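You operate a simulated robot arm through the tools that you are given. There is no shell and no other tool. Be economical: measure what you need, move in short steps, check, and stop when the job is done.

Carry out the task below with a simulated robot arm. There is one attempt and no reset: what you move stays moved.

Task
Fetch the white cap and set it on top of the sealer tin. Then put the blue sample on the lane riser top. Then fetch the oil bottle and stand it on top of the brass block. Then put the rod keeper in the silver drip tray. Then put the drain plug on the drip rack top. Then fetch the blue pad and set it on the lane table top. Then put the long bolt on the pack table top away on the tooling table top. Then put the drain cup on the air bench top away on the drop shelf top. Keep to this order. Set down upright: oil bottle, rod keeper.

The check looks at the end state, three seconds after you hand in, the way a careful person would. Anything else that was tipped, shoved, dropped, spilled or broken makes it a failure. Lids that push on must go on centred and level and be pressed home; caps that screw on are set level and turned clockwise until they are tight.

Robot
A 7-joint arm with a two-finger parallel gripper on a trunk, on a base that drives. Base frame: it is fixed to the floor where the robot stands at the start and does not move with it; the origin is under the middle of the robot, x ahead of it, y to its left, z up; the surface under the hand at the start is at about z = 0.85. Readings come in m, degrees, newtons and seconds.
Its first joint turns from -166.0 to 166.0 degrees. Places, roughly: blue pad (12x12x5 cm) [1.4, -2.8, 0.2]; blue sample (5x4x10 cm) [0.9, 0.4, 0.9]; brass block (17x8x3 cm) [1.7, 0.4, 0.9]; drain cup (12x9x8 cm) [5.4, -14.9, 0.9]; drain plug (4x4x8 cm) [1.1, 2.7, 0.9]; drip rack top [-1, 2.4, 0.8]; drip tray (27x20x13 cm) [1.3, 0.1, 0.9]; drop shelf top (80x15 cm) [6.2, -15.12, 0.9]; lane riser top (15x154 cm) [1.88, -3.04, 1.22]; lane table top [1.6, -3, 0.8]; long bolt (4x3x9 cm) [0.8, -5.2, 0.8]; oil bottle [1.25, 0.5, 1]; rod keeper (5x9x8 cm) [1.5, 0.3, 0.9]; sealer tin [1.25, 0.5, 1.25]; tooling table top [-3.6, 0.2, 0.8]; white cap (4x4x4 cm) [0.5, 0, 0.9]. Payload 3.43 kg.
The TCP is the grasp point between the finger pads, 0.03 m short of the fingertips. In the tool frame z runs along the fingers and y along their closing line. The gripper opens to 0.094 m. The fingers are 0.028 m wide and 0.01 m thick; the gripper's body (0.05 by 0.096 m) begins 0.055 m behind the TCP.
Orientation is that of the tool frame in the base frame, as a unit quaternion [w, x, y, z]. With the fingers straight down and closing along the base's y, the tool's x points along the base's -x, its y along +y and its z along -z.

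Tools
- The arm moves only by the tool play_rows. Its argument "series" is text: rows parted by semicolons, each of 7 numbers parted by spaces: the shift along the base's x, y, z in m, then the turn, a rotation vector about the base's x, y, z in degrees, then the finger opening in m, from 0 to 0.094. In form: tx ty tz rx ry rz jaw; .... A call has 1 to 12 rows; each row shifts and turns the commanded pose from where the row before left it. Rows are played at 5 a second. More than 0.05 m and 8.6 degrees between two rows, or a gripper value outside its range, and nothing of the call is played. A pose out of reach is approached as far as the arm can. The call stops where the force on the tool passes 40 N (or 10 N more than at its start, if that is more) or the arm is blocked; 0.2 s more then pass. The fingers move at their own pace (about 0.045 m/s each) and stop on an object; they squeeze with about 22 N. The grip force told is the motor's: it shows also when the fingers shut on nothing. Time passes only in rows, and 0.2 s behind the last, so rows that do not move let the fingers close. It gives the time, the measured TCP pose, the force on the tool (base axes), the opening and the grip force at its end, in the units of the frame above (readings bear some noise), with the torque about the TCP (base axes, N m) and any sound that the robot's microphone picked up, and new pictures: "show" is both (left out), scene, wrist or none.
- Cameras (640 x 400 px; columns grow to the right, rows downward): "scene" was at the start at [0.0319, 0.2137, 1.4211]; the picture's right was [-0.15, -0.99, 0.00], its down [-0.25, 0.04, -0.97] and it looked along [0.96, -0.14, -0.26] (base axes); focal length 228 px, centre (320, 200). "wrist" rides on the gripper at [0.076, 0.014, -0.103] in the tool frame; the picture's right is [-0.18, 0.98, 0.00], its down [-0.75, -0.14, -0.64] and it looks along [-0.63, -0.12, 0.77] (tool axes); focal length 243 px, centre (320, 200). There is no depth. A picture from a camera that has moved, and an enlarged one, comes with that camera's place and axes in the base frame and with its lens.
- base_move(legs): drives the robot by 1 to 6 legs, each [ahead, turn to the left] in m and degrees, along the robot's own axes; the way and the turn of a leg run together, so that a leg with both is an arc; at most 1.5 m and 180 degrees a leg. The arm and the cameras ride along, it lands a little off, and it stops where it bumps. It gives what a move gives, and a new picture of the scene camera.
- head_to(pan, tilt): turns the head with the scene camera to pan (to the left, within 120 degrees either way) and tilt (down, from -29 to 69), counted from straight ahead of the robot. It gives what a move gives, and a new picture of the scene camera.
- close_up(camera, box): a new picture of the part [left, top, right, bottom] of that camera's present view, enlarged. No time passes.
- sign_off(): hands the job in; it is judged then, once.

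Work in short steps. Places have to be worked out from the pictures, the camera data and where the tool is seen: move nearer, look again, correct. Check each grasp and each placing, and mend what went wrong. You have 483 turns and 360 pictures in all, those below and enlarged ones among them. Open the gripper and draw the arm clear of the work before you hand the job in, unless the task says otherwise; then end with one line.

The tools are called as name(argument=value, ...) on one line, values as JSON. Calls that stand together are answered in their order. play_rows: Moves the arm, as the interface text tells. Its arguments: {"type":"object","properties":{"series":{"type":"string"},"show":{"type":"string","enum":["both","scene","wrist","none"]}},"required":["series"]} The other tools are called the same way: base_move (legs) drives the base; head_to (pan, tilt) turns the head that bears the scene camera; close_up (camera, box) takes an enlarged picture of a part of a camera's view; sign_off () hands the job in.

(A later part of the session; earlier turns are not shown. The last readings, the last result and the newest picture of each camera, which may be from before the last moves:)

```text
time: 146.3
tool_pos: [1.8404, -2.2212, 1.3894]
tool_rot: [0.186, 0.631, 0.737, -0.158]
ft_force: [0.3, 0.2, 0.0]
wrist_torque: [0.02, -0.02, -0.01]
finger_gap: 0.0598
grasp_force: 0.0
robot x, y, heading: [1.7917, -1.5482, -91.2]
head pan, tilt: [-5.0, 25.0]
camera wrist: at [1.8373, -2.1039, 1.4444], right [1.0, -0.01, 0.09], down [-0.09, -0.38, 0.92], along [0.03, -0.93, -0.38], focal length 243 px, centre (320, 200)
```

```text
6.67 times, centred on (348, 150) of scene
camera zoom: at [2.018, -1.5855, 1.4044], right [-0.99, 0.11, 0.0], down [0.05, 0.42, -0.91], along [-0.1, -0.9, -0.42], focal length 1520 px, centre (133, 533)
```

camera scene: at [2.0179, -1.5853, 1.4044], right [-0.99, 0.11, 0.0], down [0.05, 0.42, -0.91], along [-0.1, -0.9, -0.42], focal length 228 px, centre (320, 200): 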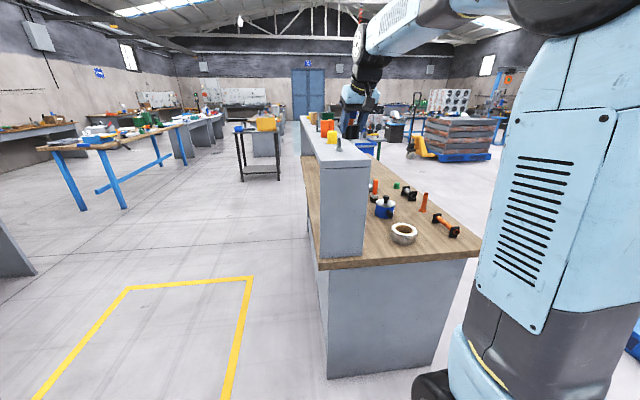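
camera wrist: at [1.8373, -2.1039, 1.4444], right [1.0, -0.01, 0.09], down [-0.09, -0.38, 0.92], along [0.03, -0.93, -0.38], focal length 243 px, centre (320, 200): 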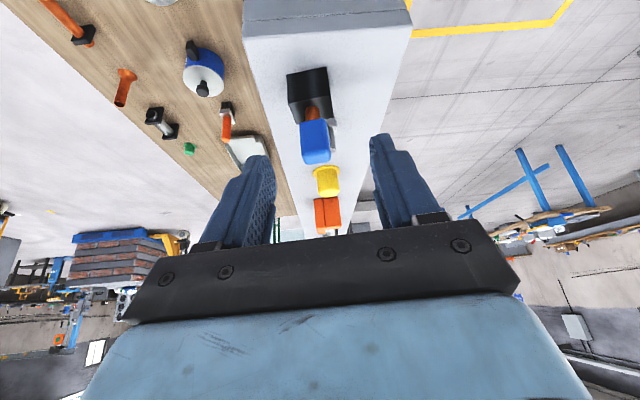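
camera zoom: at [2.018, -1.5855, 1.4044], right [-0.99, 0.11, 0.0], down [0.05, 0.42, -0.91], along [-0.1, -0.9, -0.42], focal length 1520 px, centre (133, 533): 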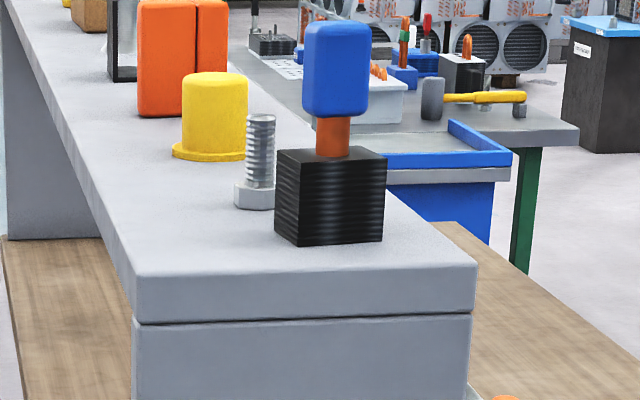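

Sample stands upright on the lane riser. Retract a bit and drive back to the bench for the oil bottle.

play_rows(series="0 .03 .03 0 0 0 .06;0 .03 .03 0 0 0 .06;0 .03 .03 0 0 0 .06", show="none")

base_move(legs=[[0, -52]])

base_move(legs=[[0, -52]])

base_move(legs=[[0, -46]])

```text
time: 147.1
tool_pos: [1.8407, -2.1288, 1.4789]
tool_rot: [0.187, 0.63, 0.737, -0.158]
ft_force: [-0.3, -0.6, -0.7]
wrist_torque: [0.05, -0.01, -0.03]
finger_gap: 0.0599
grasp_force: 0.0
robot x, y, heading: [1.795, -1.55, -91.4]
head pan, tilt: [-5.0, 25.0]
```

```text
time: 150.1
tool_pos: [1.3624, -1.9426, 1.4808]
tool_rot: [0.097, 0.89, 0.383, -0.225]
ft_force: [0.7, 0.2, -0.1]
wrist_torque: [-0.01, 0.0, 0.0]
finger_gap: 0.0598
grasp_force: 0.1
robot x, y, heading: [1.819, -1.5866, -143.4]
head pan, tilt: [-5.0, 25.0]
camera scene: at [1.9287, -1.7881, 1.4044], right [-0.52, 0.85, 0.0], down [0.36, 0.22, -0.91], along [-0.77, -0.47, -0.42], focal length 228 px, centre (320, 200)
```

scene: 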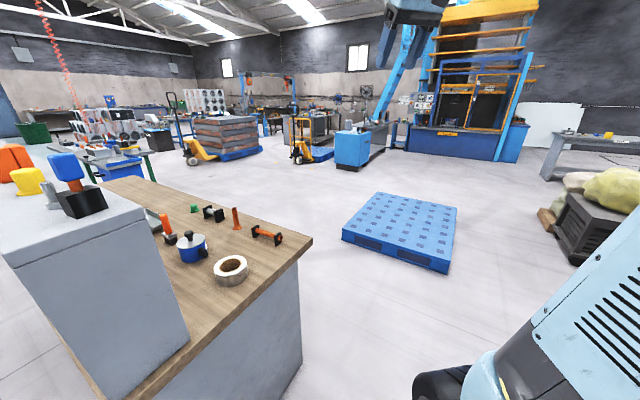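

```text
time: 153.2
tool_pos: [1.2609, -1.4486, 1.4798]
tool_rot: [-0.01, 0.969, -0.044, -0.244]
ft_force: [-0.4, 0.5, -0.4]
wrist_torque: [0.0, -0.04, 0.02]
finger_gap: 0.0601
grasp_force: 0.1
robot x, y, heading: [1.8085, -1.6335, 164.8]
head pan, tilt: [-5.0, 25.0]
camera scene: at [1.7185, -1.8466, 1.4044], right [0.35, 0.94, 0.0], down [0.4, -0.15, -0.91], along [-0.85, 0.31, -0.42], focal length 228 px, centre (320, 200)
```

scene: 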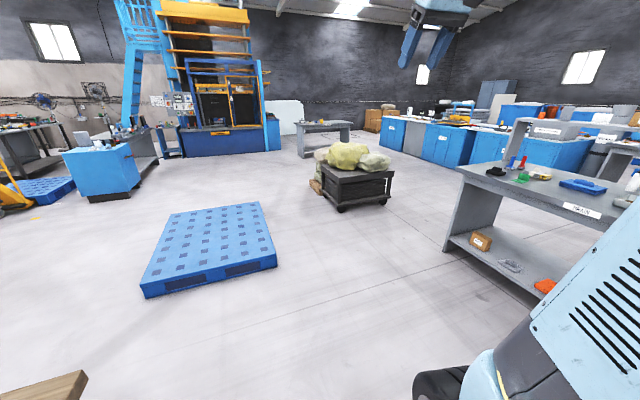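

```text
time: 155.9
tool_pos: [1.5665, -1.1073, 1.4802]
tool_rot: [-0.106, 0.873, -0.421, -0.222]
ft_force: [-0.6, -0.1, -0.7]
wrist_torque: [0.01, -0.01, -0.01]
finger_gap: 0.0599
grasp_force: 0.0
robot x, y, heading: [1.7678, -1.6514, 118.8]
head pan, tilt: [-5.0, 25.0]
camera scene: at [1.5555, -1.7351, 1.4044], right [0.92, 0.4, 0.0], down [0.17, -0.39, -0.91], along [-0.36, 0.83, -0.42], focal length 228 px, centre (320, 200)
```

scene: 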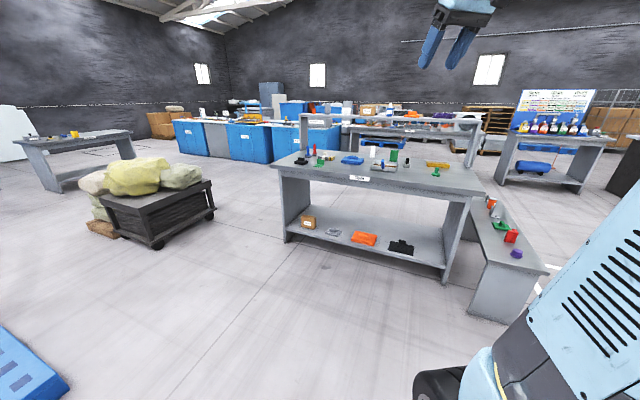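

Drive to in front of the bench and face it.

base_move(legs=[[0.82, 0], [0, -29]])

base_move(legs=[[0.38, 0]])

```text
time: 162.0
tool_pos: [1.4707, -0.3581, 1.4813]
tool_rot: [-0.159, 0.737, -0.629, -0.187]
ft_force: [-0.2, -0.2, 0.6]
wrist_torque: [-0.03, 0.01, 0.03]
finger_gap: 0.0599
grasp_force: 0.1
robot x, y, heading: [1.3515, -0.9348, 89.5]
head pan, tilt: [-5.0, 25.0]
camera scene: at [1.1241, -0.902, 1.4045], right [1.0, -0.1, 0.0], down [-0.04, -0.42, -0.91], along [0.09, 0.9, -0.42], focal length 228 px, centre (320, 200)
```

scene: 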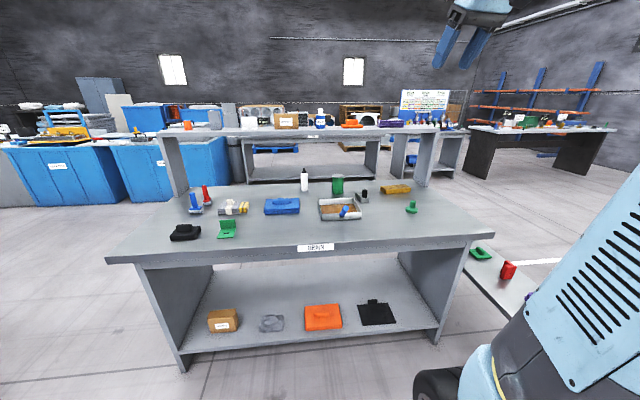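

```text
time: 164.4
tool_pos: [1.4767, 0.0203, 1.4822]
tool_rot: [-0.159, 0.736, -0.631, -0.187]
ft_force: [-0.9, -0.3, 0.0]
wrist_torque: [0.01, -0.01, -0.02]
finger_gap: 0.0597
grasp_force: 0.1
robot x, y, heading: [1.3572, -0.554, 89.4]
head pan, tilt: [-5.0, 25.0]
camera scene: at [1.128, -0.522, 1.4044], right [0.99, -0.1, 0.0], down [-0.04, -0.42, -0.91], along [0.09, 0.9, -0.42], focal length 228 px, centre (320, 200)
```

scene: 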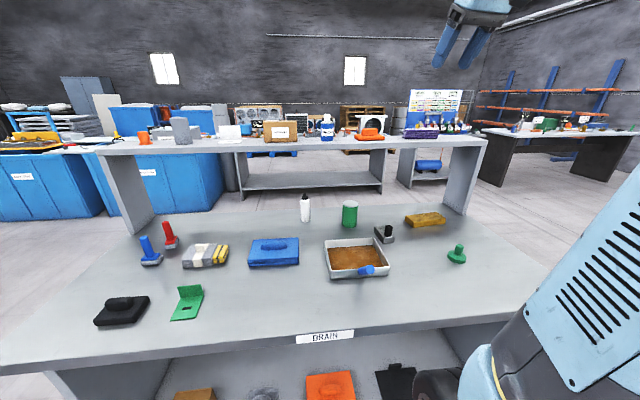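

Full view of the bench. I edge 3 cm closer and zoom on the bottle/brass block region.

base_move(legs=[[0.035, 0]])

close_up(camera="scene", box=[280, 170, 472, 290])

```text
time: 165.3
tool_pos: [1.4781, 0.0549, 1.482]
tool_rot: [-0.16, 0.737, -0.63, -0.187]
ft_force: [0.4, -0.3, -0.6]
wrist_torque: [0.01, 0.04, 0.01]
finger_gap: 0.0599
grasp_force: 0.1
robot x, y, heading: [1.3543, -0.5244, 89.2]
head pan, tilt: [-5.0, 25.0]
camera scene: at [1.1285, -0.4869, 1.4044], right [0.99, -0.1, 0.0], down [-0.04, -0.42, -0.91], along [0.09, 0.9, -0.42], focal length 228 px, centre (320, 200)
```

scene: 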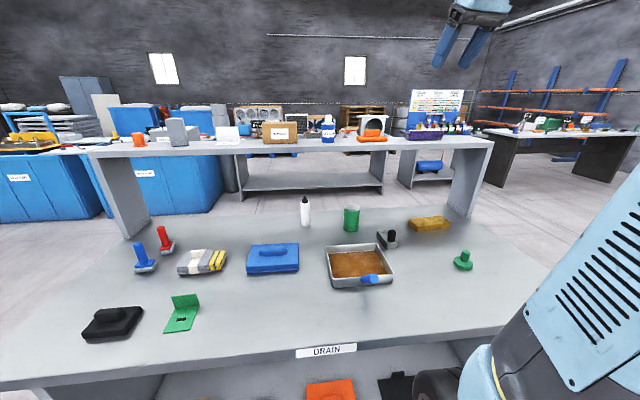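

```text
3.33 times, centred on (376, 230) of scene
camera zoom: at [1.1285, -0.4869, 1.4044], right [0.99, -0.1, 0.0], down [-0.04, -0.42, -0.91], along [0.09, 0.9, -0.42], focal length 760 px, centre (133, 100)
```

zoom: 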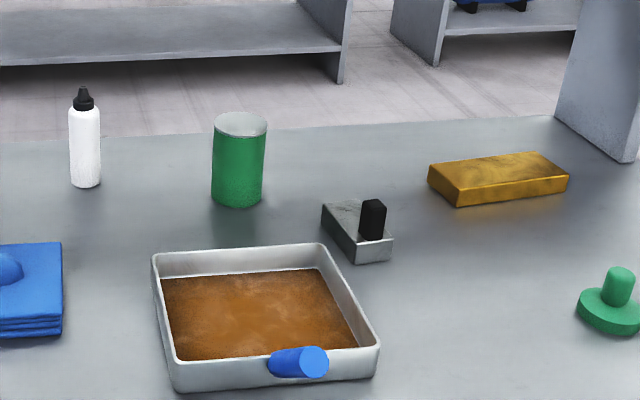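

Bottle at (1.155, 0.435), diameter ~46 mm, 14 cm tall; brass block centre ≈ (1.713, 0.357), top 0.88. I'll grasp the bottle with the tool tilted ~60° from vertical, beneath the riser. Move toward pre-grasp.

play_rows(series="-.0219 .0198 -.0359 0 0 0 .08;-.0219 .0198 -.0359 0 0 0 .08;-.0219 .0198 -.0359 0 0 0 .08;-.0219 .0198 -.0359 0 0 0 .08;-.0219 .0198 -.0359 0 0 0 .08;-.0219 .0198 -.0359 0 0 0 .08;-.0219 .0198 -.0359 7.9 1.25 0 .08;-.0219 .0198 -.0359 7.9 1.25 0 .08;-.0219 .0198 -.0359 7.9 1.25 0 .08;-.0219 .0198 -.0359 7.9 1.25 0 .08", show="both")

```text
time: 167.7
tool_pos: [1.1643, 0.2309, 1.1171]
tool_rot: [-0.296, 0.701, -0.509, -0.402]
ft_force: [0.0, 0.0, 1.0]
wrist_torque: [-0.02, 0.0, 0.02]
finger_gap: 0.0798
grasp_force: 0.0
robot x, y, heading: [1.3552, -0.5222, 89.2]
head pan, tilt: [-5.0, 25.0]
stopped in row 10: the arm was blocked; the commanded pose is now the measured one
camera scene: at [1.1286, -0.486, 1.4044], right [0.99, -0.1, 0.0], down [-0.04, -0.42, -0.91], along [0.09, 0.9, -0.42], focal length 228 px, centre (320, 200)
camera wrist: at [1.1888, 0.1058, 1.1027], right [-0.96, -0.21, 0.15], down [0.18, -0.13, 0.97], along [-0.19, 0.97, 0.16], focal length 243 px, centre (320, 200)
```

scene: 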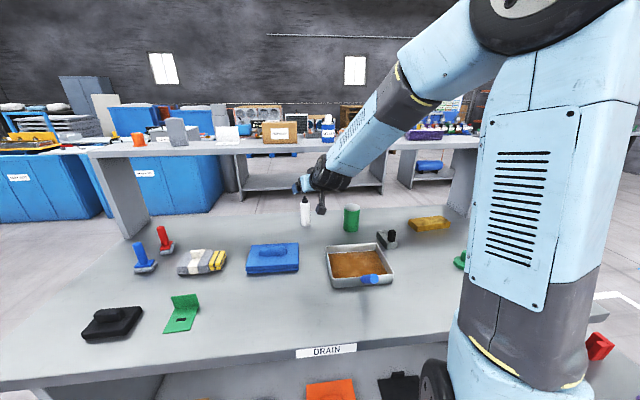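
wrist: 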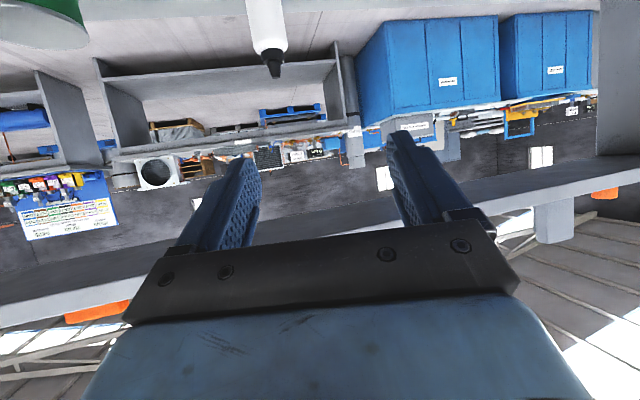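

The arm stopped a bit off course but safely; bottle still standing. I continue in small steps toward the pre-grasp and check tracking.

play_rows(series=".004 .02 -.035 0 0 0 .085;.004 .02 -.035 0 0 0 .085;.004 .02 -.035 0 0 0 .085", show="both")

```text
time: 168.5
tool_pos: [1.1741, 0.2903, 1.0133]
tool_rot: [-0.297, 0.701, -0.508, -0.402]
ft_force: [0.1, -0.2, 0.6]
wrist_torque: [-0.07, -0.01, -0.02]
finger_gap: 0.0851
grasp_force: 0.0
robot x, y, heading: [1.3559, -0.5253, 89.1]
head pan, tilt: [-5.0, 25.0]
camera scene: at [1.1285, -0.4872, 1.4044], right [0.99, -0.1, 0.0], down [-0.04, -0.42, -0.91], along [0.09, 0.9, -0.42], focal length 228 px, centre (320, 200)
camera wrist: at [1.1997, 0.1645, 0.999], right [-0.96, -0.22, 0.15], down [0.18, -0.13, 0.97], along [-0.19, 0.97, 0.16], focal length 243 px, centre (320, 200)
```

scene: 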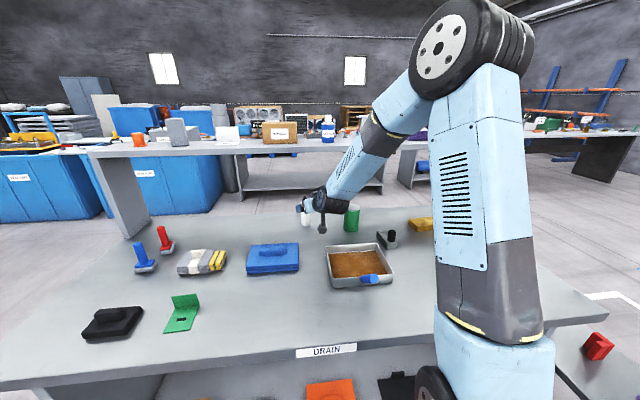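
wrist: 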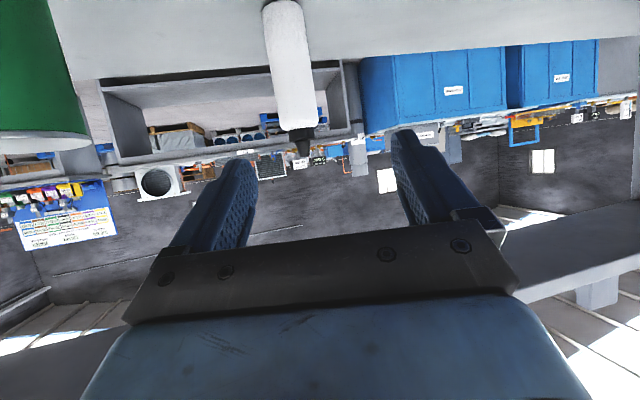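

Tracking is good now; bottle axis at (1.157, 0.433). Proceed to pre-grasp, then along the axis to the grasp point.

play_rows(series=".0045 .03 -.023 0 0 0 .085;.0045 .03 -.022 0 0 0 .085;-.009 .028 -.017 0 0 0 .085;-.009 .027 -.017 0 0 0 .085;0 0 0 0 0 0 .085", show="both")

```text
time: 169.7
tool_pos: [1.1667, 0.4053, 0.9339]
tool_rot: [-0.297, 0.701, -0.509, -0.402]
ft_force: [-0.4, -0.1, 0.5]
wrist_torque: [0.0, -0.02, 0.03]
finger_gap: 0.085
grasp_force: 0.0
robot x, y, heading: [1.3554, -0.5233, 89.2]
head pan, tilt: [-5.0, 25.0]
camera scene: at [1.1285, -0.4863, 1.4044], right [0.99, -0.1, 0.0], down [-0.04, -0.42, -0.91], along [0.09, 0.9, -0.42], focal length 228 px, centre (320, 200)
camera wrist: at [1.192, 0.2805, 0.9195], right [-0.96, -0.21, 0.15], down [0.18, -0.13, 0.97], along [-0.19, 0.97, 0.16], focal length 243 px, centre (320, 200)
```

scene: 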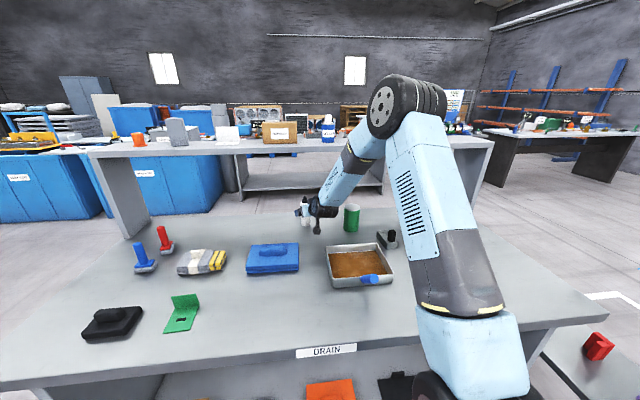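
wrist: 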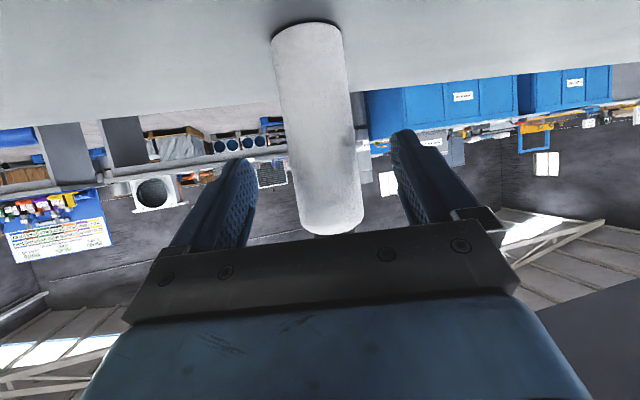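

Centred between the fingers. Advance the last 3 cm and close.

play_rows(series="-.0045 .0145 -.008 0 0 0 .085;-.0045 .0135 -.008 0 0 0 .085;0 0 0 0 0 0 .06;0 0 0 0 0 0 .04;0 0 0 0 0 0 .03;0 0 0 0 0 0 .03;0 0 0 0 0 0 .03", show="wrist")

```text
time: 171.3
tool_pos: [1.1576, 0.4335, 0.919]
tool_rot: [-0.296, 0.701, -0.509, -0.401]
ft_force: [-1.0, 0.3, 0.6]
wrist_torque: [0.0, 0.01, 0.06]
finger_gap: 0.0441
grasp_force: 21.9
robot x, y, heading: [1.3589, -0.5219, 89.5]
head pan, tilt: [-5.0, 25.0]
camera wrist: at [1.1824, 0.3086, 0.9031], right [-0.96, -0.22, 0.15], down [0.18, -0.13, 0.97], along [-0.19, 0.97, 0.16], focal length 243 px, centre (320, 200)
```

wrist: 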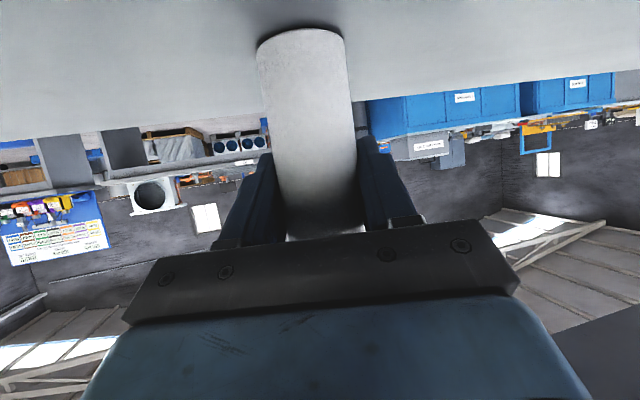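

Bottle gripped (44 mm). Lift slightly, pull out from under the riser, then up.

play_rows(series="0 0 .025 0 0 0 .03;0 -.01 .03 0 0 0 .03;.008 -.04 .015 0 0 0 .03;.008 -.04 .015 0 0 0 .03;.008 -.04 .02 0 0 0 .03;.008 -.04 .025 0 0 0 .03;.02 -.03 .03 0 0 -5 .03;.03 -.01 .03 0 0 -5 .03;.04 0 .025 0 0 -5 .03", show="both")

```text
time: 173.3
tool_pos: [1.2783, 0.2231, 1.1337]
tool_rot: [-0.346, 0.629, -0.596, -0.36]
ft_force: [-1.1, -0.8, -1.7]
wrist_torque: [-0.02, -0.01, 0.0]
finger_gap: 0.0432
grasp_force: 22.5
robot x, y, heading: [1.3545, -0.5194, 89.5]
head pan, tilt: [-5.0, 25.0]
camera scene: at [1.1283, -0.4862, 1.4044], right [0.99, -0.1, 0.0], down [-0.04, -0.42, -0.91], along [0.09, 0.9, -0.42], focal length 228 px, centre (320, 200)
camera wrist: at [1.2707, 0.0968, 1.1186], right [-0.99, 0.04, 0.15], down [0.14, -0.17, 0.97], along [0.07, 0.98, 0.16], focal length 243 px, centre (320, 200)
```

scene: 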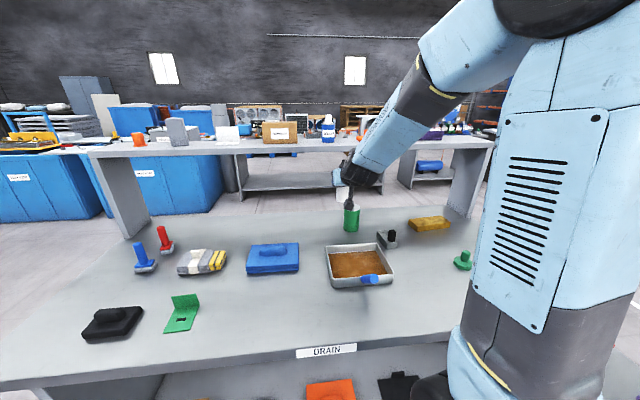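
wrist: 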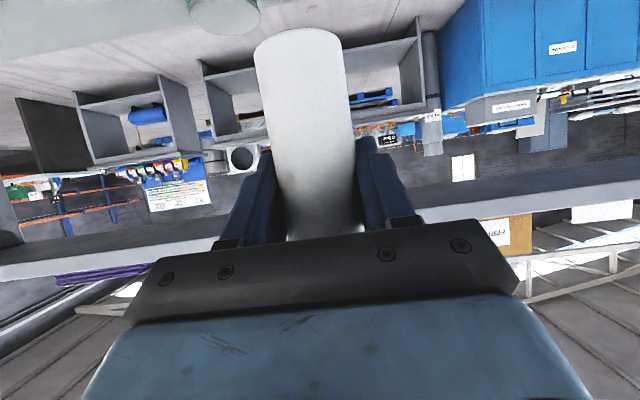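

Move along +x toward the brass block at the same height.

play_rows(series=".047 .001 0 0 0 -2 .03;.047 .001 0 0 0 -2 .03;.047 .001 0 0 0 -2 .03;.047 .001 0 0 0 -2 .03;.047 .001 0 0 0 -2 .03;.047 .001 0 0 0 -2 .03;.047 .001 0 0 0 -2 .03;.047 .001 0 0 0 -2 .03;.047 .001 0 0 0 -2 .03", show="both")

close_up(camera="scene", box=[370, 150, 490, 250])

```text
time: 175.3
tool_pos: [1.7035, 0.2318, 1.1325]
tool_rot: [0.398, -0.529, 0.686, 0.302]
ft_force: [0.5, 0.2, -1.1]
wrist_torque: [-0.01, 0.01, -0.05]
finger_gap: 0.0428
grasp_force: 21.8
robot x, y, heading: [1.3541, -0.5217, 89.5]
head pan, tilt: [-5.0, 25.0]
camera scene: at [1.1282, -0.4866, 1.4044], right [0.99, -0.1, 0.0], down [-0.04, -0.42, -0.91], along [0.09, 0.9, -0.42], focal length 228 px, centre (320, 200)
camera wrist: at [1.6555, 0.113, 1.118], right [-0.93, 0.34, 0.15], down [0.08, -0.21, 0.97], along [0.37, 0.92, 0.16], focal length 243 px, centre (320, 200)
```

scene: 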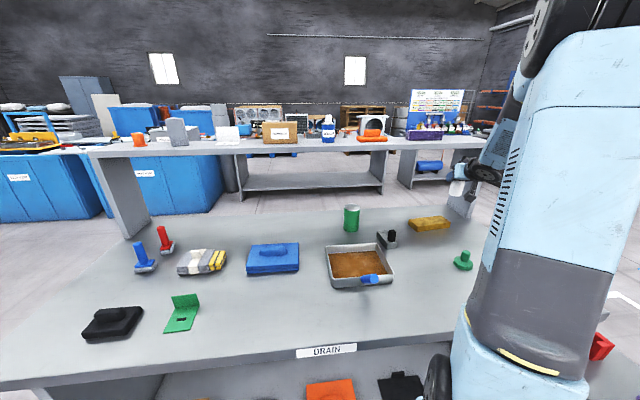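
wrist: 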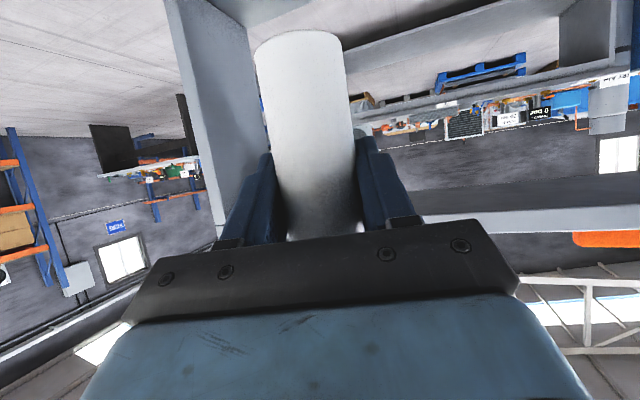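

```text
4.00 times, centred on (430, 200) of scene
camera zoom: at [1.1282, -0.4866, 1.4044], right [0.99, -0.1, 0.0], down [-0.04, -0.42, -0.91], along [0.09, 0.9, -0.42], focal length 912 px, centre (-120, 200)
```

zoom: 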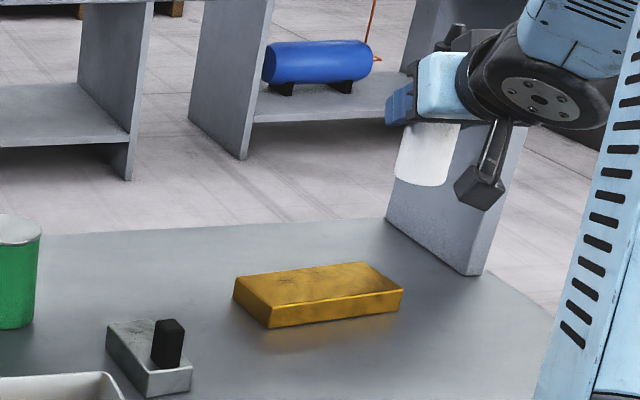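

Block centre confirmed (1.7145, 0.360). Lower to pass under the riser edge, move over the block, hover.

play_rows(series=".006 .008 -.035 0 0 0 .03;.005 .01 -.035 0 0 0 .03;0 .01 -.035 0 0 0 .03;0 .035 -.02 0 0 0 .03;0 .035 -.01 0 0 0 .03;0 .03 -.015 0 0 0 .03;0 0 0 0 0 0 .03", show="both")

close_up(camera="scene", box=[390, 170, 486, 230])

```text
time: 176.9
tool_pos: [1.7131, 0.3602, 0.983]
tool_rot: [0.398, -0.528, 0.687, 0.301]
ft_force: [0.2, -0.2, -1.8]
wrist_torque: [-0.01, 0.02, 0.03]
finger_gap: 0.043
grasp_force: 22.1
robot x, y, heading: [1.3574, -0.5222, 89.2]
head pan, tilt: [-5.0, 25.0]
camera scene: at [1.1286, -0.4862, 1.4044], right [0.99, -0.1, 0.0], down [-0.04, -0.42, -0.91], along [0.09, 0.9, -0.42], focal length 228 px, centre (320, 200)
camera wrist: at [1.6664, 0.2413, 0.9682], right [-0.93, 0.35, 0.15], down [0.08, -0.21, 0.97], along [0.37, 0.92, 0.16], focal length 243 px, centre (320, 200)
```

scene: 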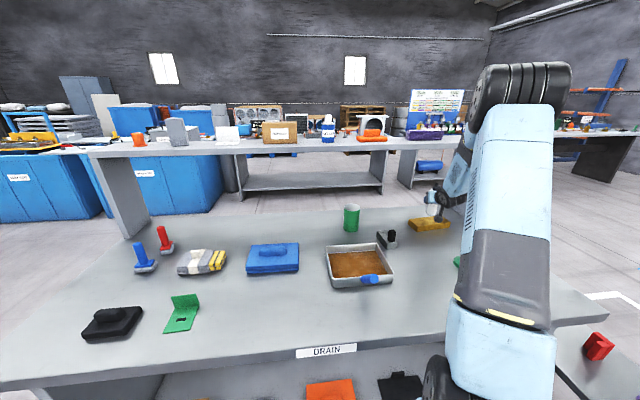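
wrist: 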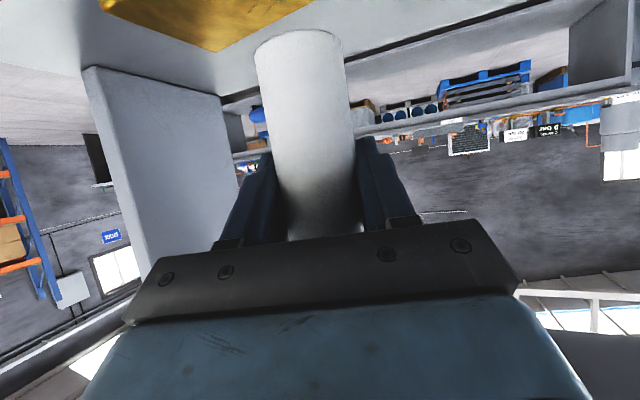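

```text
6.67 times, centred on (438, 200) of scene
camera zoom: at [1.1286, -0.4862, 1.4044], right [0.99, -0.1, 0.0], down [-0.04, -0.42, -0.91], along [0.09, 0.9, -0.42], focal length 1520 px, centre (-467, 200)
```

zoom: 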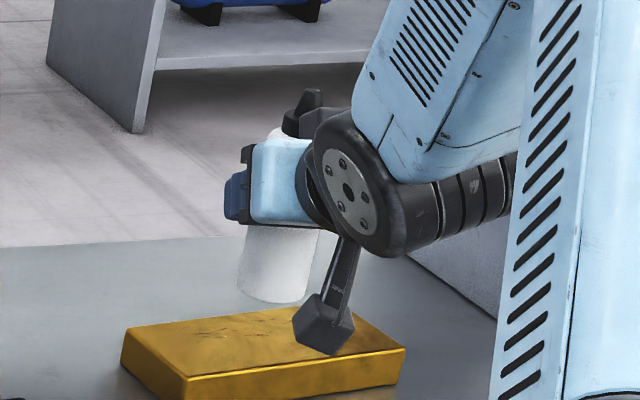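

Positioned well above the block. Lower until contact.

play_rows(series="0 0 -.018 0 0 0 .03;0 0 -.008 0 0 0 .03;0 0 -.004 0 0 0 .03;0 0 -.003 0 0 0 .03;0 0 0 0 0 0 .03", show="none")

close_up(camera="scene", box=[390, 170, 486, 230])

```text
time: 178.1
tool_pos: [1.7123, 0.3603, 0.95]
tool_rot: [0.398, -0.529, 0.687, 0.301]
ft_force: [-0.3, 0.2, -1.5]
wrist_torque: [-0.02, -0.06, 0.01]
finger_gap: 0.0431
grasp_force: 21.9
robot x, y, heading: [1.3562, -0.5196, 89.1]
head pan, tilt: [-5.0, 25.0]
```

```text
6.67 times, centred on (438, 200) of scene
camera zoom: at [1.1286, -0.4862, 1.4044], right [0.99, -0.1, 0.0], down [-0.04, -0.42, -0.91], along [0.09, 0.9, -0.42], focal length 1520 px, centre (-467, 200)
```

zoom: 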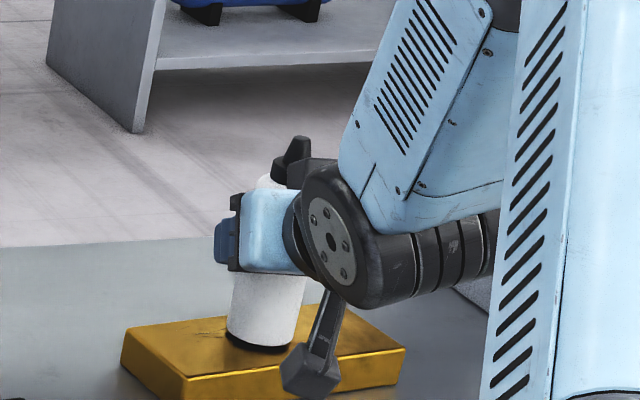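

play_rows(series="0 0 -.002 0 0 0 .03;0 0 -.002 0 0 0 .03;0 0 -.001 0 0 0 .03;0 0 0 0 0 0 .03", show="none")

```text
time: 179.1
tool_pos: [1.7135, 0.3602, 0.9459]
tool_rot: [0.4, -0.528, 0.685, 0.303]
ft_force: [0.8, 3.7, 15.0]
wrist_torque: [0.04, 0.11, -0.11]
finger_gap: 0.0432
grasp_force: 22.0
robot x, y, heading: [1.3563, -0.5267, 89.3]
head pan, tilt: [-5.0, 25.0]
```

Firm contact (15 N). Ease up slightly, open, and back out along the tool axis.

play_rows(series="0 0 .001 0 0 0 .03;0 0 0 0 0 0 .05;0 0 0 0 0 0 .065;0 0 0 0 0 0 .08;0 0 0 0 0 0 .08;-.008 -.028 .012 0 0 0 .08;-.01 -.038 .02 0 0 0 .08;-.01 -.038 .02 0 0 0 .08;-.01 -.03 .03 0 0 0 .08", show="wrist")

close_up(camera="scene", box=[390, 170, 486, 230])

```text
time: 181.1
tool_pos: [1.6748, 0.225, 1.0278]
tool_rot: [0.398, -0.528, 0.687, 0.3]
ft_force: [0.6, 0.0, -0.7]
wrist_torque: [0.05, -0.02, -0.01]
finger_gap: 0.08
grasp_force: 0.0
robot x, y, heading: [1.3545, -0.5226, 89.0]
head pan, tilt: [-5.0, 25.0]
camera wrist: at [1.6278, 0.1072, 1.0121], right [-0.93, 0.34, 0.15], down [0.08, -0.21, 0.97], along [0.37, 0.92, 0.16], focal length 243 px, centre (320, 200)
```

wrist: 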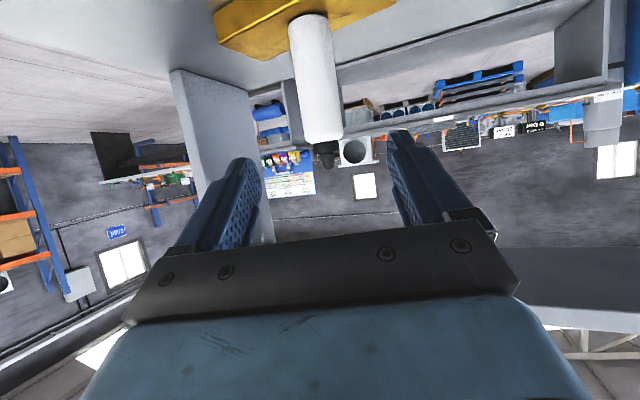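

```text
6.67 times, centred on (438, 200) of scene
camera zoom: at [1.1288, -0.4856, 1.4045], right [0.99, -0.1, 0.0], down [-0.04, -0.42, -0.91], along [0.09, 0.9, -0.42], focal length 1520 px, centre (-467, 200)
```

zoom: 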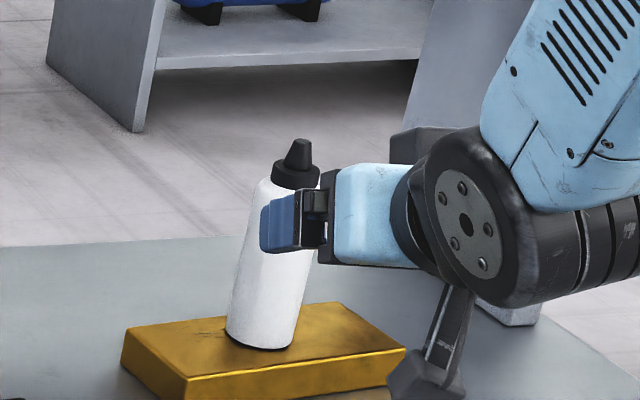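

Oil bottle stands on the brass block. Now the rod keeper: bring the tool back toward vertical and above it for a wrist view.

play_rows(series="-.026 -.0125 .0237 -7.2 2.0 0 .08;-.026 -.0125 .0237 -7.2 2.0 0 .08;-.026 -.0125 .0237 -7.2 2.0 0 .08;-.026 -.0125 .0237 -7.2 2.0 0 .08;-.026 -.0125 .0237 -7.2 2.0 0 .08;-.026 -.0125 .0237 -7.2 2.0 0 .08;0 0 0 0 0 0 .08", show="both")

```text
time: 182.7
tool_pos: [1.5215, 0.1545, 1.1554]
tool_rot: [0.104, -0.604, 0.786, 0.081]
ft_force: [0.0, 0.0, 1.1]
wrist_torque: [0.01, 0.02, -0.03]
finger_gap: 0.0801
grasp_force: 0.0
out of reach, approached as far as the arm can: row 2
robot x, y, heading: [1.3551, -0.5218, 89.2]
head pan, tilt: [-5.0, 25.0]
camera scene: at [1.1286, -0.4866, 1.4044], right [0.99, -0.1, 0.0], down [-0.04, -0.42, -0.91], along [0.09, 0.9, -0.42], focal length 228 px, centre (320, 200)
camera wrist: at [1.4814, 0.0612, 1.2348], right [-0.9, 0.42, 0.05], down [0.28, 0.51, 0.82], along [0.32, 0.75, -0.58], focal length 243 px, centre (320, 200)
```

scene: 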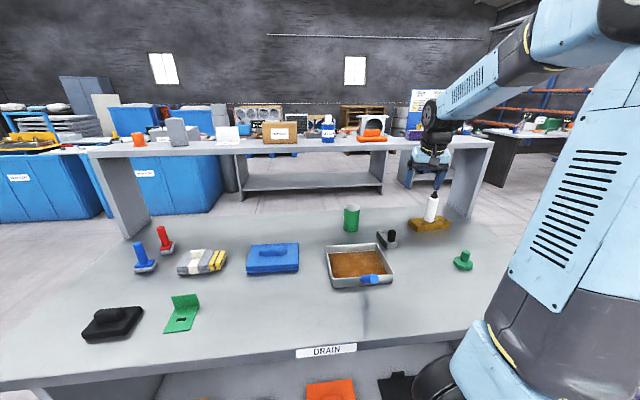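
wrist: 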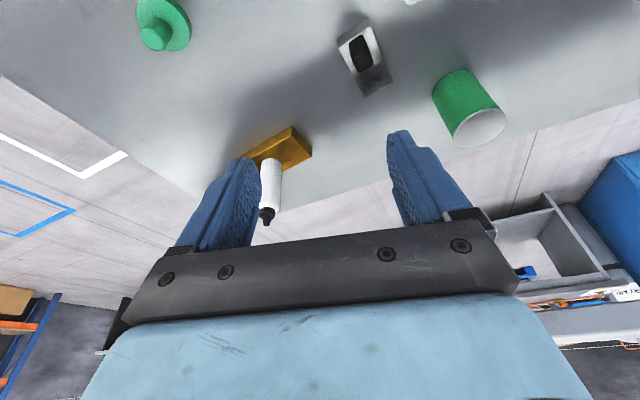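

Bottle is fine. Zoom the wrist view on the rod keeper.

close_up(camera="wrist", box=[300, 5, 460, 105])

```text
4.00 times, centred on (380, 55) of wrist
camera zoom: at [1.4814, 0.0612, 1.2348], right [-0.9, 0.42, 0.05], down [0.28, 0.51, 0.82], along [0.32, 0.75, -0.58], focal length 970 px, centre (80, 780)
```

zoom: 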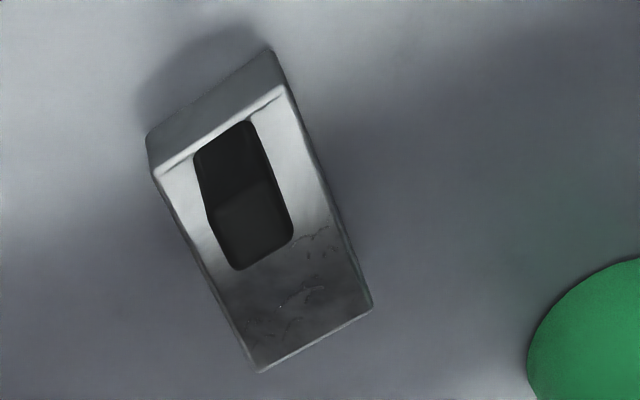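

Keeper base centre (1.478, 0.252), 46 × 86 mm, long axis ~7° off y, post near its front end. I yaw to match, make the tool vertical and hover.

play_rows(series="-.0087 .0203 -.019 0 0 7.33 .09;-.0087 .0203 -.019 0 0 7.33 .09;-.0087 .0203 -.019 0 0 7.33 .09;-.0087 .0203 -.019 -7.44 -.91 0 .09;-.0087 .0203 -.019 -7.44 -.91 0 .09;0 0 0 0 0 0 .09", show="both")

close_up(camera="scene", box=[320, 170, 448, 300])

```text
time: 184.1
tool_pos: [1.4769, 0.257, 1.0592]
tool_rot: [-0.001, 0.749, -0.662, -0.001]
ft_force: [0.4, 0.7, -0.1]
wrist_torque: [-0.01, 0.0, -0.02]
finger_gap: 0.0901
grasp_force: 0.1
robot x, y, heading: [1.354, -0.52, 89.2]
head pan, tilt: [-5.0, 25.0]
camera scene: at [1.1286, -0.4863, 1.4044], right [0.99, -0.1, 0.0], down [-0.04, -0.42, -0.91], along [0.09, 0.9, -0.42], focal length 228 px, centre (320, 200)
camera wrist: at [1.473, 0.1795, 1.1624], right [-1.0, 0.06, 0.0], down [0.05, 0.76, 0.64], along [0.04, 0.64, -0.77], focal length 243 px, centre (320, 200)
```

scene: 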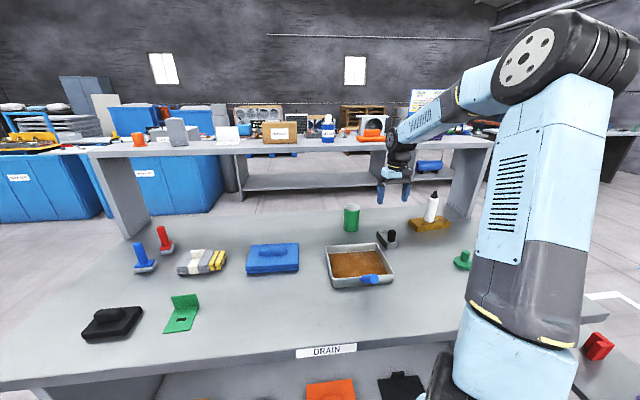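
wrist: 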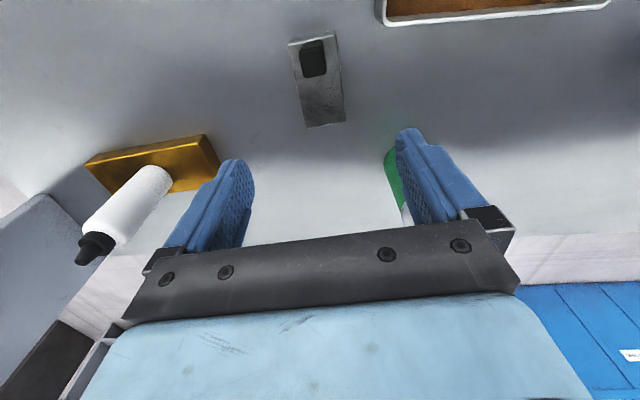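

```text
3.08 times, centred on (384, 235) of scene
camera zoom: at [1.1286, -0.4863, 1.4044], right [0.99, -0.1, 0.0], down [-0.04, -0.42, -0.91], along [0.09, 0.9, -0.42], focal length 702 px, centre (123, 92)
```

zoom: 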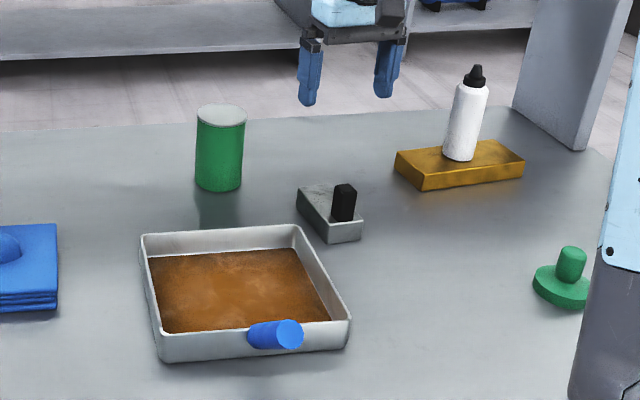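

Aligned. Descend straight and close on the keeper's base.

play_rows(series="0 0 -.045 0 0 0 .09;0 0 -.045 0 0 0 .09;0 0 -.045 0 0 0 .09;0 0 -.034 0 0 0 .09;0 0 0 0 0 0 .09", show="wrist")

```text
time: 185.3
tool_pos: [1.4759, 0.2556, 0.8913]
tool_rot: [-0.001, 0.749, -0.662, 0.0]
ft_force: [-0.5, -0.1, -0.3]
wrist_torque: [0.04, -0.01, 0.03]
finger_gap: 0.09
grasp_force: 0.0
robot x, y, heading: [1.3559, -0.5227, 88.9]
head pan, tilt: [-5.0, 25.0]
camera wrist: at [1.4719, 0.1788, 0.9935], right [-1.0, 0.06, 0.0], down [0.05, 0.76, 0.64], along [0.04, 0.64, -0.77], focal length 243 px, centre (320, 200)
```

wrist: 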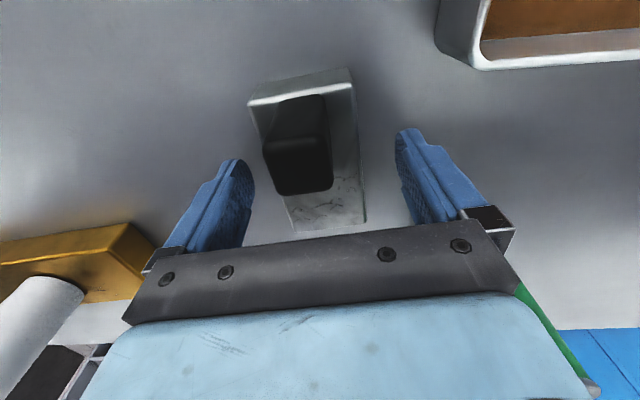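

Closing on the base.

play_rows(series="0 0 -.004 0 0 0 .07;0 0 0 0 0 0 .05;0 0 0 0 0 0 .03;0 0 0 0 0 0 .03;0 0 0 0 0 0 .03", show="wrist")

```text
time: 186.5
tool_pos: [1.4776, 0.256, 0.8869]
tool_rot: [0.0, 0.749, -0.662, -0.002]
ft_force: [0.3, 0.2, -0.4]
wrist_torque: [0.04, -0.1, -0.04]
finger_gap: 0.0497
grasp_force: 22.1
robot x, y, heading: [1.3547, -0.5206, 89.3]
head pan, tilt: [-5.0, 25.0]
camera wrist: at [1.4722, 0.1788, 0.9898], right [-1.0, 0.06, 0.0], down [0.05, 0.76, 0.64], along [0.04, 0.64, -0.77], focal length 243 px, centre (320, 200)
```

wrist: 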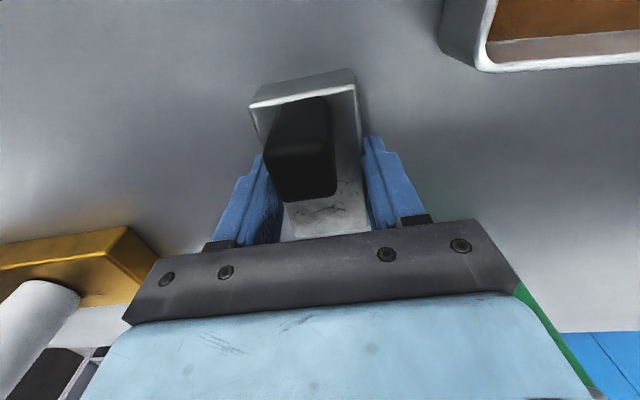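

Gripped (50 mm). Tray interior ≈ x 1.22–1.40, y 0.03–0.175, handle tip at (1.32, -0.03, 0.945). Lift and move above the tray's centre.

play_rows(series="0 0 .045 0 0 0 .03;0 0 .045 0 0 0 .03;0 0 .045 0 0 0 .03;0 0 .035 0 0 0 .03;-.0336 -.0292 0 0 0 -1.4 .03;-.0336 -.0292 0 0 0 -1.4 .03;-.0336 -.0292 0 0 0 -1.4 .03;-.0336 -.0292 0 0 0 -1.4 .03;-.0336 -.0292 0 0 0 -1.4 .03;0 0 0 0 0 0 .03", show="both")

close_up(camera="scene", box=[300, 190, 440, 300])

```text
time: 188.7
tool_pos: [1.3098, 0.1096, 1.0571]
tool_rot: [0.0, 0.707, -0.707, -0.001]
ft_force: [0.3, 0.3, -3.4]
wrist_torque: [0.03, -0.03, 0.02]
finger_gap: 0.0496
grasp_force: 22.2
robot x, y, heading: [1.355, -0.5237, 89.3]
head pan, tilt: [-5.0, 25.0]
camera scene: at [1.1285, -0.4864, 1.4044], right [0.99, -0.1, 0.0], down [-0.04, -0.42, -0.91], along [0.09, 0.9, -0.42], focal length 228 px, centre (320, 200)
camera wrist: at [1.2951, 0.0342, 1.1604], right [-0.98, 0.18, 0.0], down [0.14, 0.75, 0.64], along [0.12, 0.63, -0.77], focal length 243 px, centre (320, 200)
```

scene: 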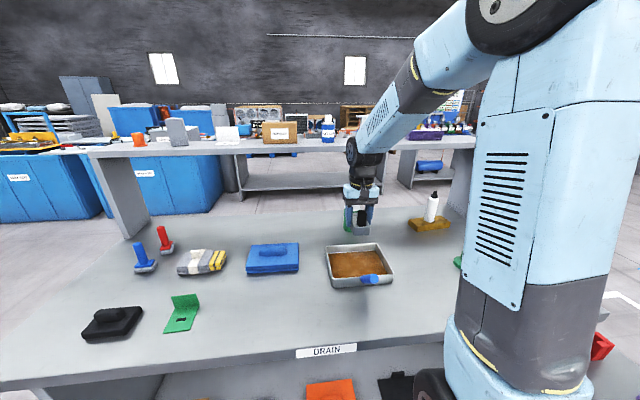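
wrist: 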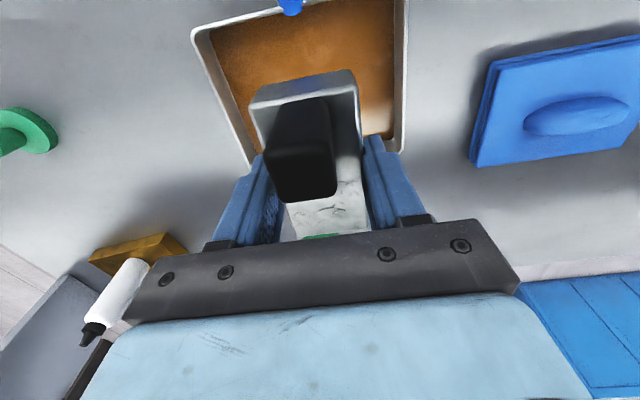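

```text
3.64 times, centred on (370, 245) of scene
camera zoom: at [1.1285, -0.4864, 1.4044], right [0.99, -0.1, 0.0], down [-0.04, -0.42, -0.91], along [0.09, 0.9, -0.42], focal length 829 px, centre (138, 36)
```

zoom: 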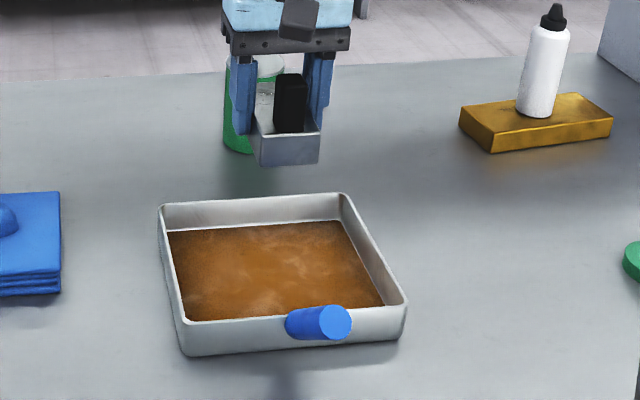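

Tray centre ≈ (1.314, 0.11). Shift slightly and lower, gently at the end.

play_rows(series=".003 .005 -.04 0 0 0 .03;0 0 -.04 0 0 0 .03;0 0 -.04 0 0 0 .03;0 0 -.01 0 0 0 .03;0 0 -.006 0 0 0 .03;0 0 0 0 0 0 .03", show="wrist")

close_up(camera="scene", box=[300, 190, 440, 300])

```text
time: 190.1
tool_pos: [1.3123, 0.1156, 0.92]
tool_rot: [-0.001, 0.708, -0.706, -0.001]
ft_force: [0.8, -0.4, -3.5]
wrist_torque: [0.02, -0.01, 0.01]
finger_gap: 0.0498
grasp_force: 22.0
robot x, y, heading: [1.3554, -0.5252, 89.1]
head pan, tilt: [-5.0, 25.0]
camera wrist: at [1.2982, 0.0395, 1.0235], right [-0.98, 0.18, 0.0], down [0.14, 0.75, 0.64], along [0.12, 0.63, -0.77], focal length 243 px, centre (320, 200)
```

wrist: 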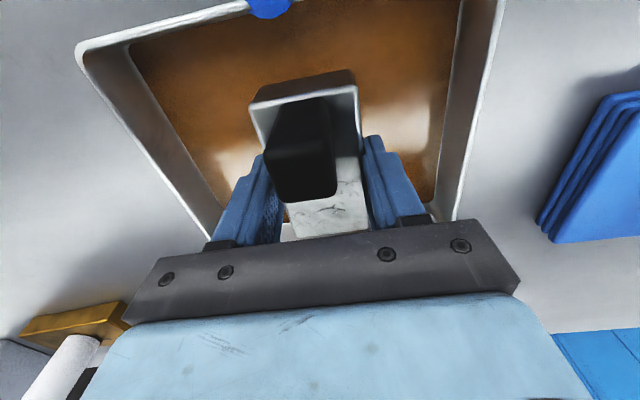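

```text
3.64 times, centred on (370, 245) of scene
camera zoom: at [1.1285, -0.4863, 1.4044], right [0.99, -0.1, 0.0], down [-0.04, -0.42, -0.91], along [0.09, 0.9, -0.42], focal length 829 px, centre (138, 36)
```

zoom: 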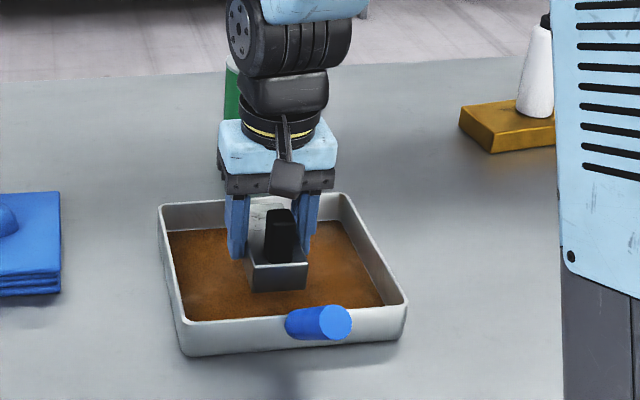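

Well inside the tray. Continue gently until contact.

play_rows(series="0 0 -.006 0 0 0 .03;0 0 -.004 0 0 0 .03;0 0 -.003 0 0 0 .03;0 0 -.003 0 0 0 .03", show="none")

```text
time: 191.1
tool_pos: [1.3128, 0.116, 0.9049]
tool_rot: [0.0, 0.708, -0.706, -0.001]
ft_force: [-0.6, -0.3, -3.0]
wrist_torque: [-0.01, -0.02, -0.04]
finger_gap: 0.0498
grasp_force: 22.1
robot x, y, heading: [1.3541, -0.522, 89.1]
head pan, tilt: [-5.0, 25.0]
```

play_rows(series="0 0 -.004 0 0 0 .03;0 0 -.003 0 0 0 .03;0 0 -.002 0 0 0 .03;0 0 -.002 0 0 0 .03", show="none")

```text
time: 192.1
tool_pos: [1.3117, 0.1145, 0.8944]
tool_rot: [0.0, 0.708, -0.707, -0.001]
ft_force: [-1.3, 0.3, -3.2]
wrist_torque: [0.03, 0.01, 0.02]
finger_gap: 0.0498
grasp_force: 21.8
robot x, y, heading: [1.3562, -0.523, 89.3]
head pan, tilt: [-5.0, 25.0]
```

No contact yet (the brown may be a thin liquid layer). A few more millimetres.

play_rows(series="0 0 -.002 0 0 0 .03;0 0 -.002 0 0 0 .03;0 0 -.001 0 0 0 .03;0 0 0 0 0 0 .03", show="wrist")

close_up(camera="scene", box=[324, 220, 404, 290])

```text
time: 193.0
tool_pos: [1.3125, 0.1156, 0.8919]
tool_rot: [-0.001, 0.708, -0.707, -0.004]
ft_force: [-0.2, 2.0, 5.4]
wrist_torque: [-0.02, -0.12, -0.07]
finger_gap: 0.0497
grasp_force: 22.2
robot x, y, heading: [1.354, -0.5202, 89.1]
head pan, tilt: [-5.0, 25.0]
stopped in row 4: the force on the tool passed its limit at 41 N (the readings are from after the stop); the commanded pose is now the measured one
camera wrist: at [1.298, 0.0399, 0.994], right [-0.98, 0.18, 0.0], down [0.14, 0.75, 0.65], along [0.12, 0.64, -0.76], focal length 243 px, centre (320, 200)
```

wrist: 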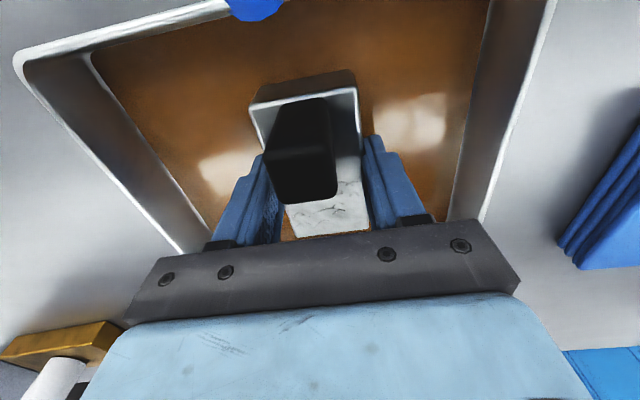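

```text
5.71 times, centred on (364, 255) of scene
camera zoom: at [1.1285, -0.4866, 1.4044], right [0.99, -0.1, 0.0], down [-0.04, -0.42, -0.91], along [0.09, 0.9, -0.42], focal length 1303 px, centre (69, -114)
```

zoom: 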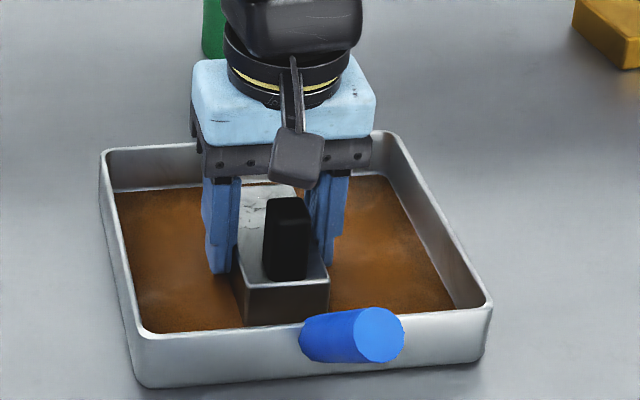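

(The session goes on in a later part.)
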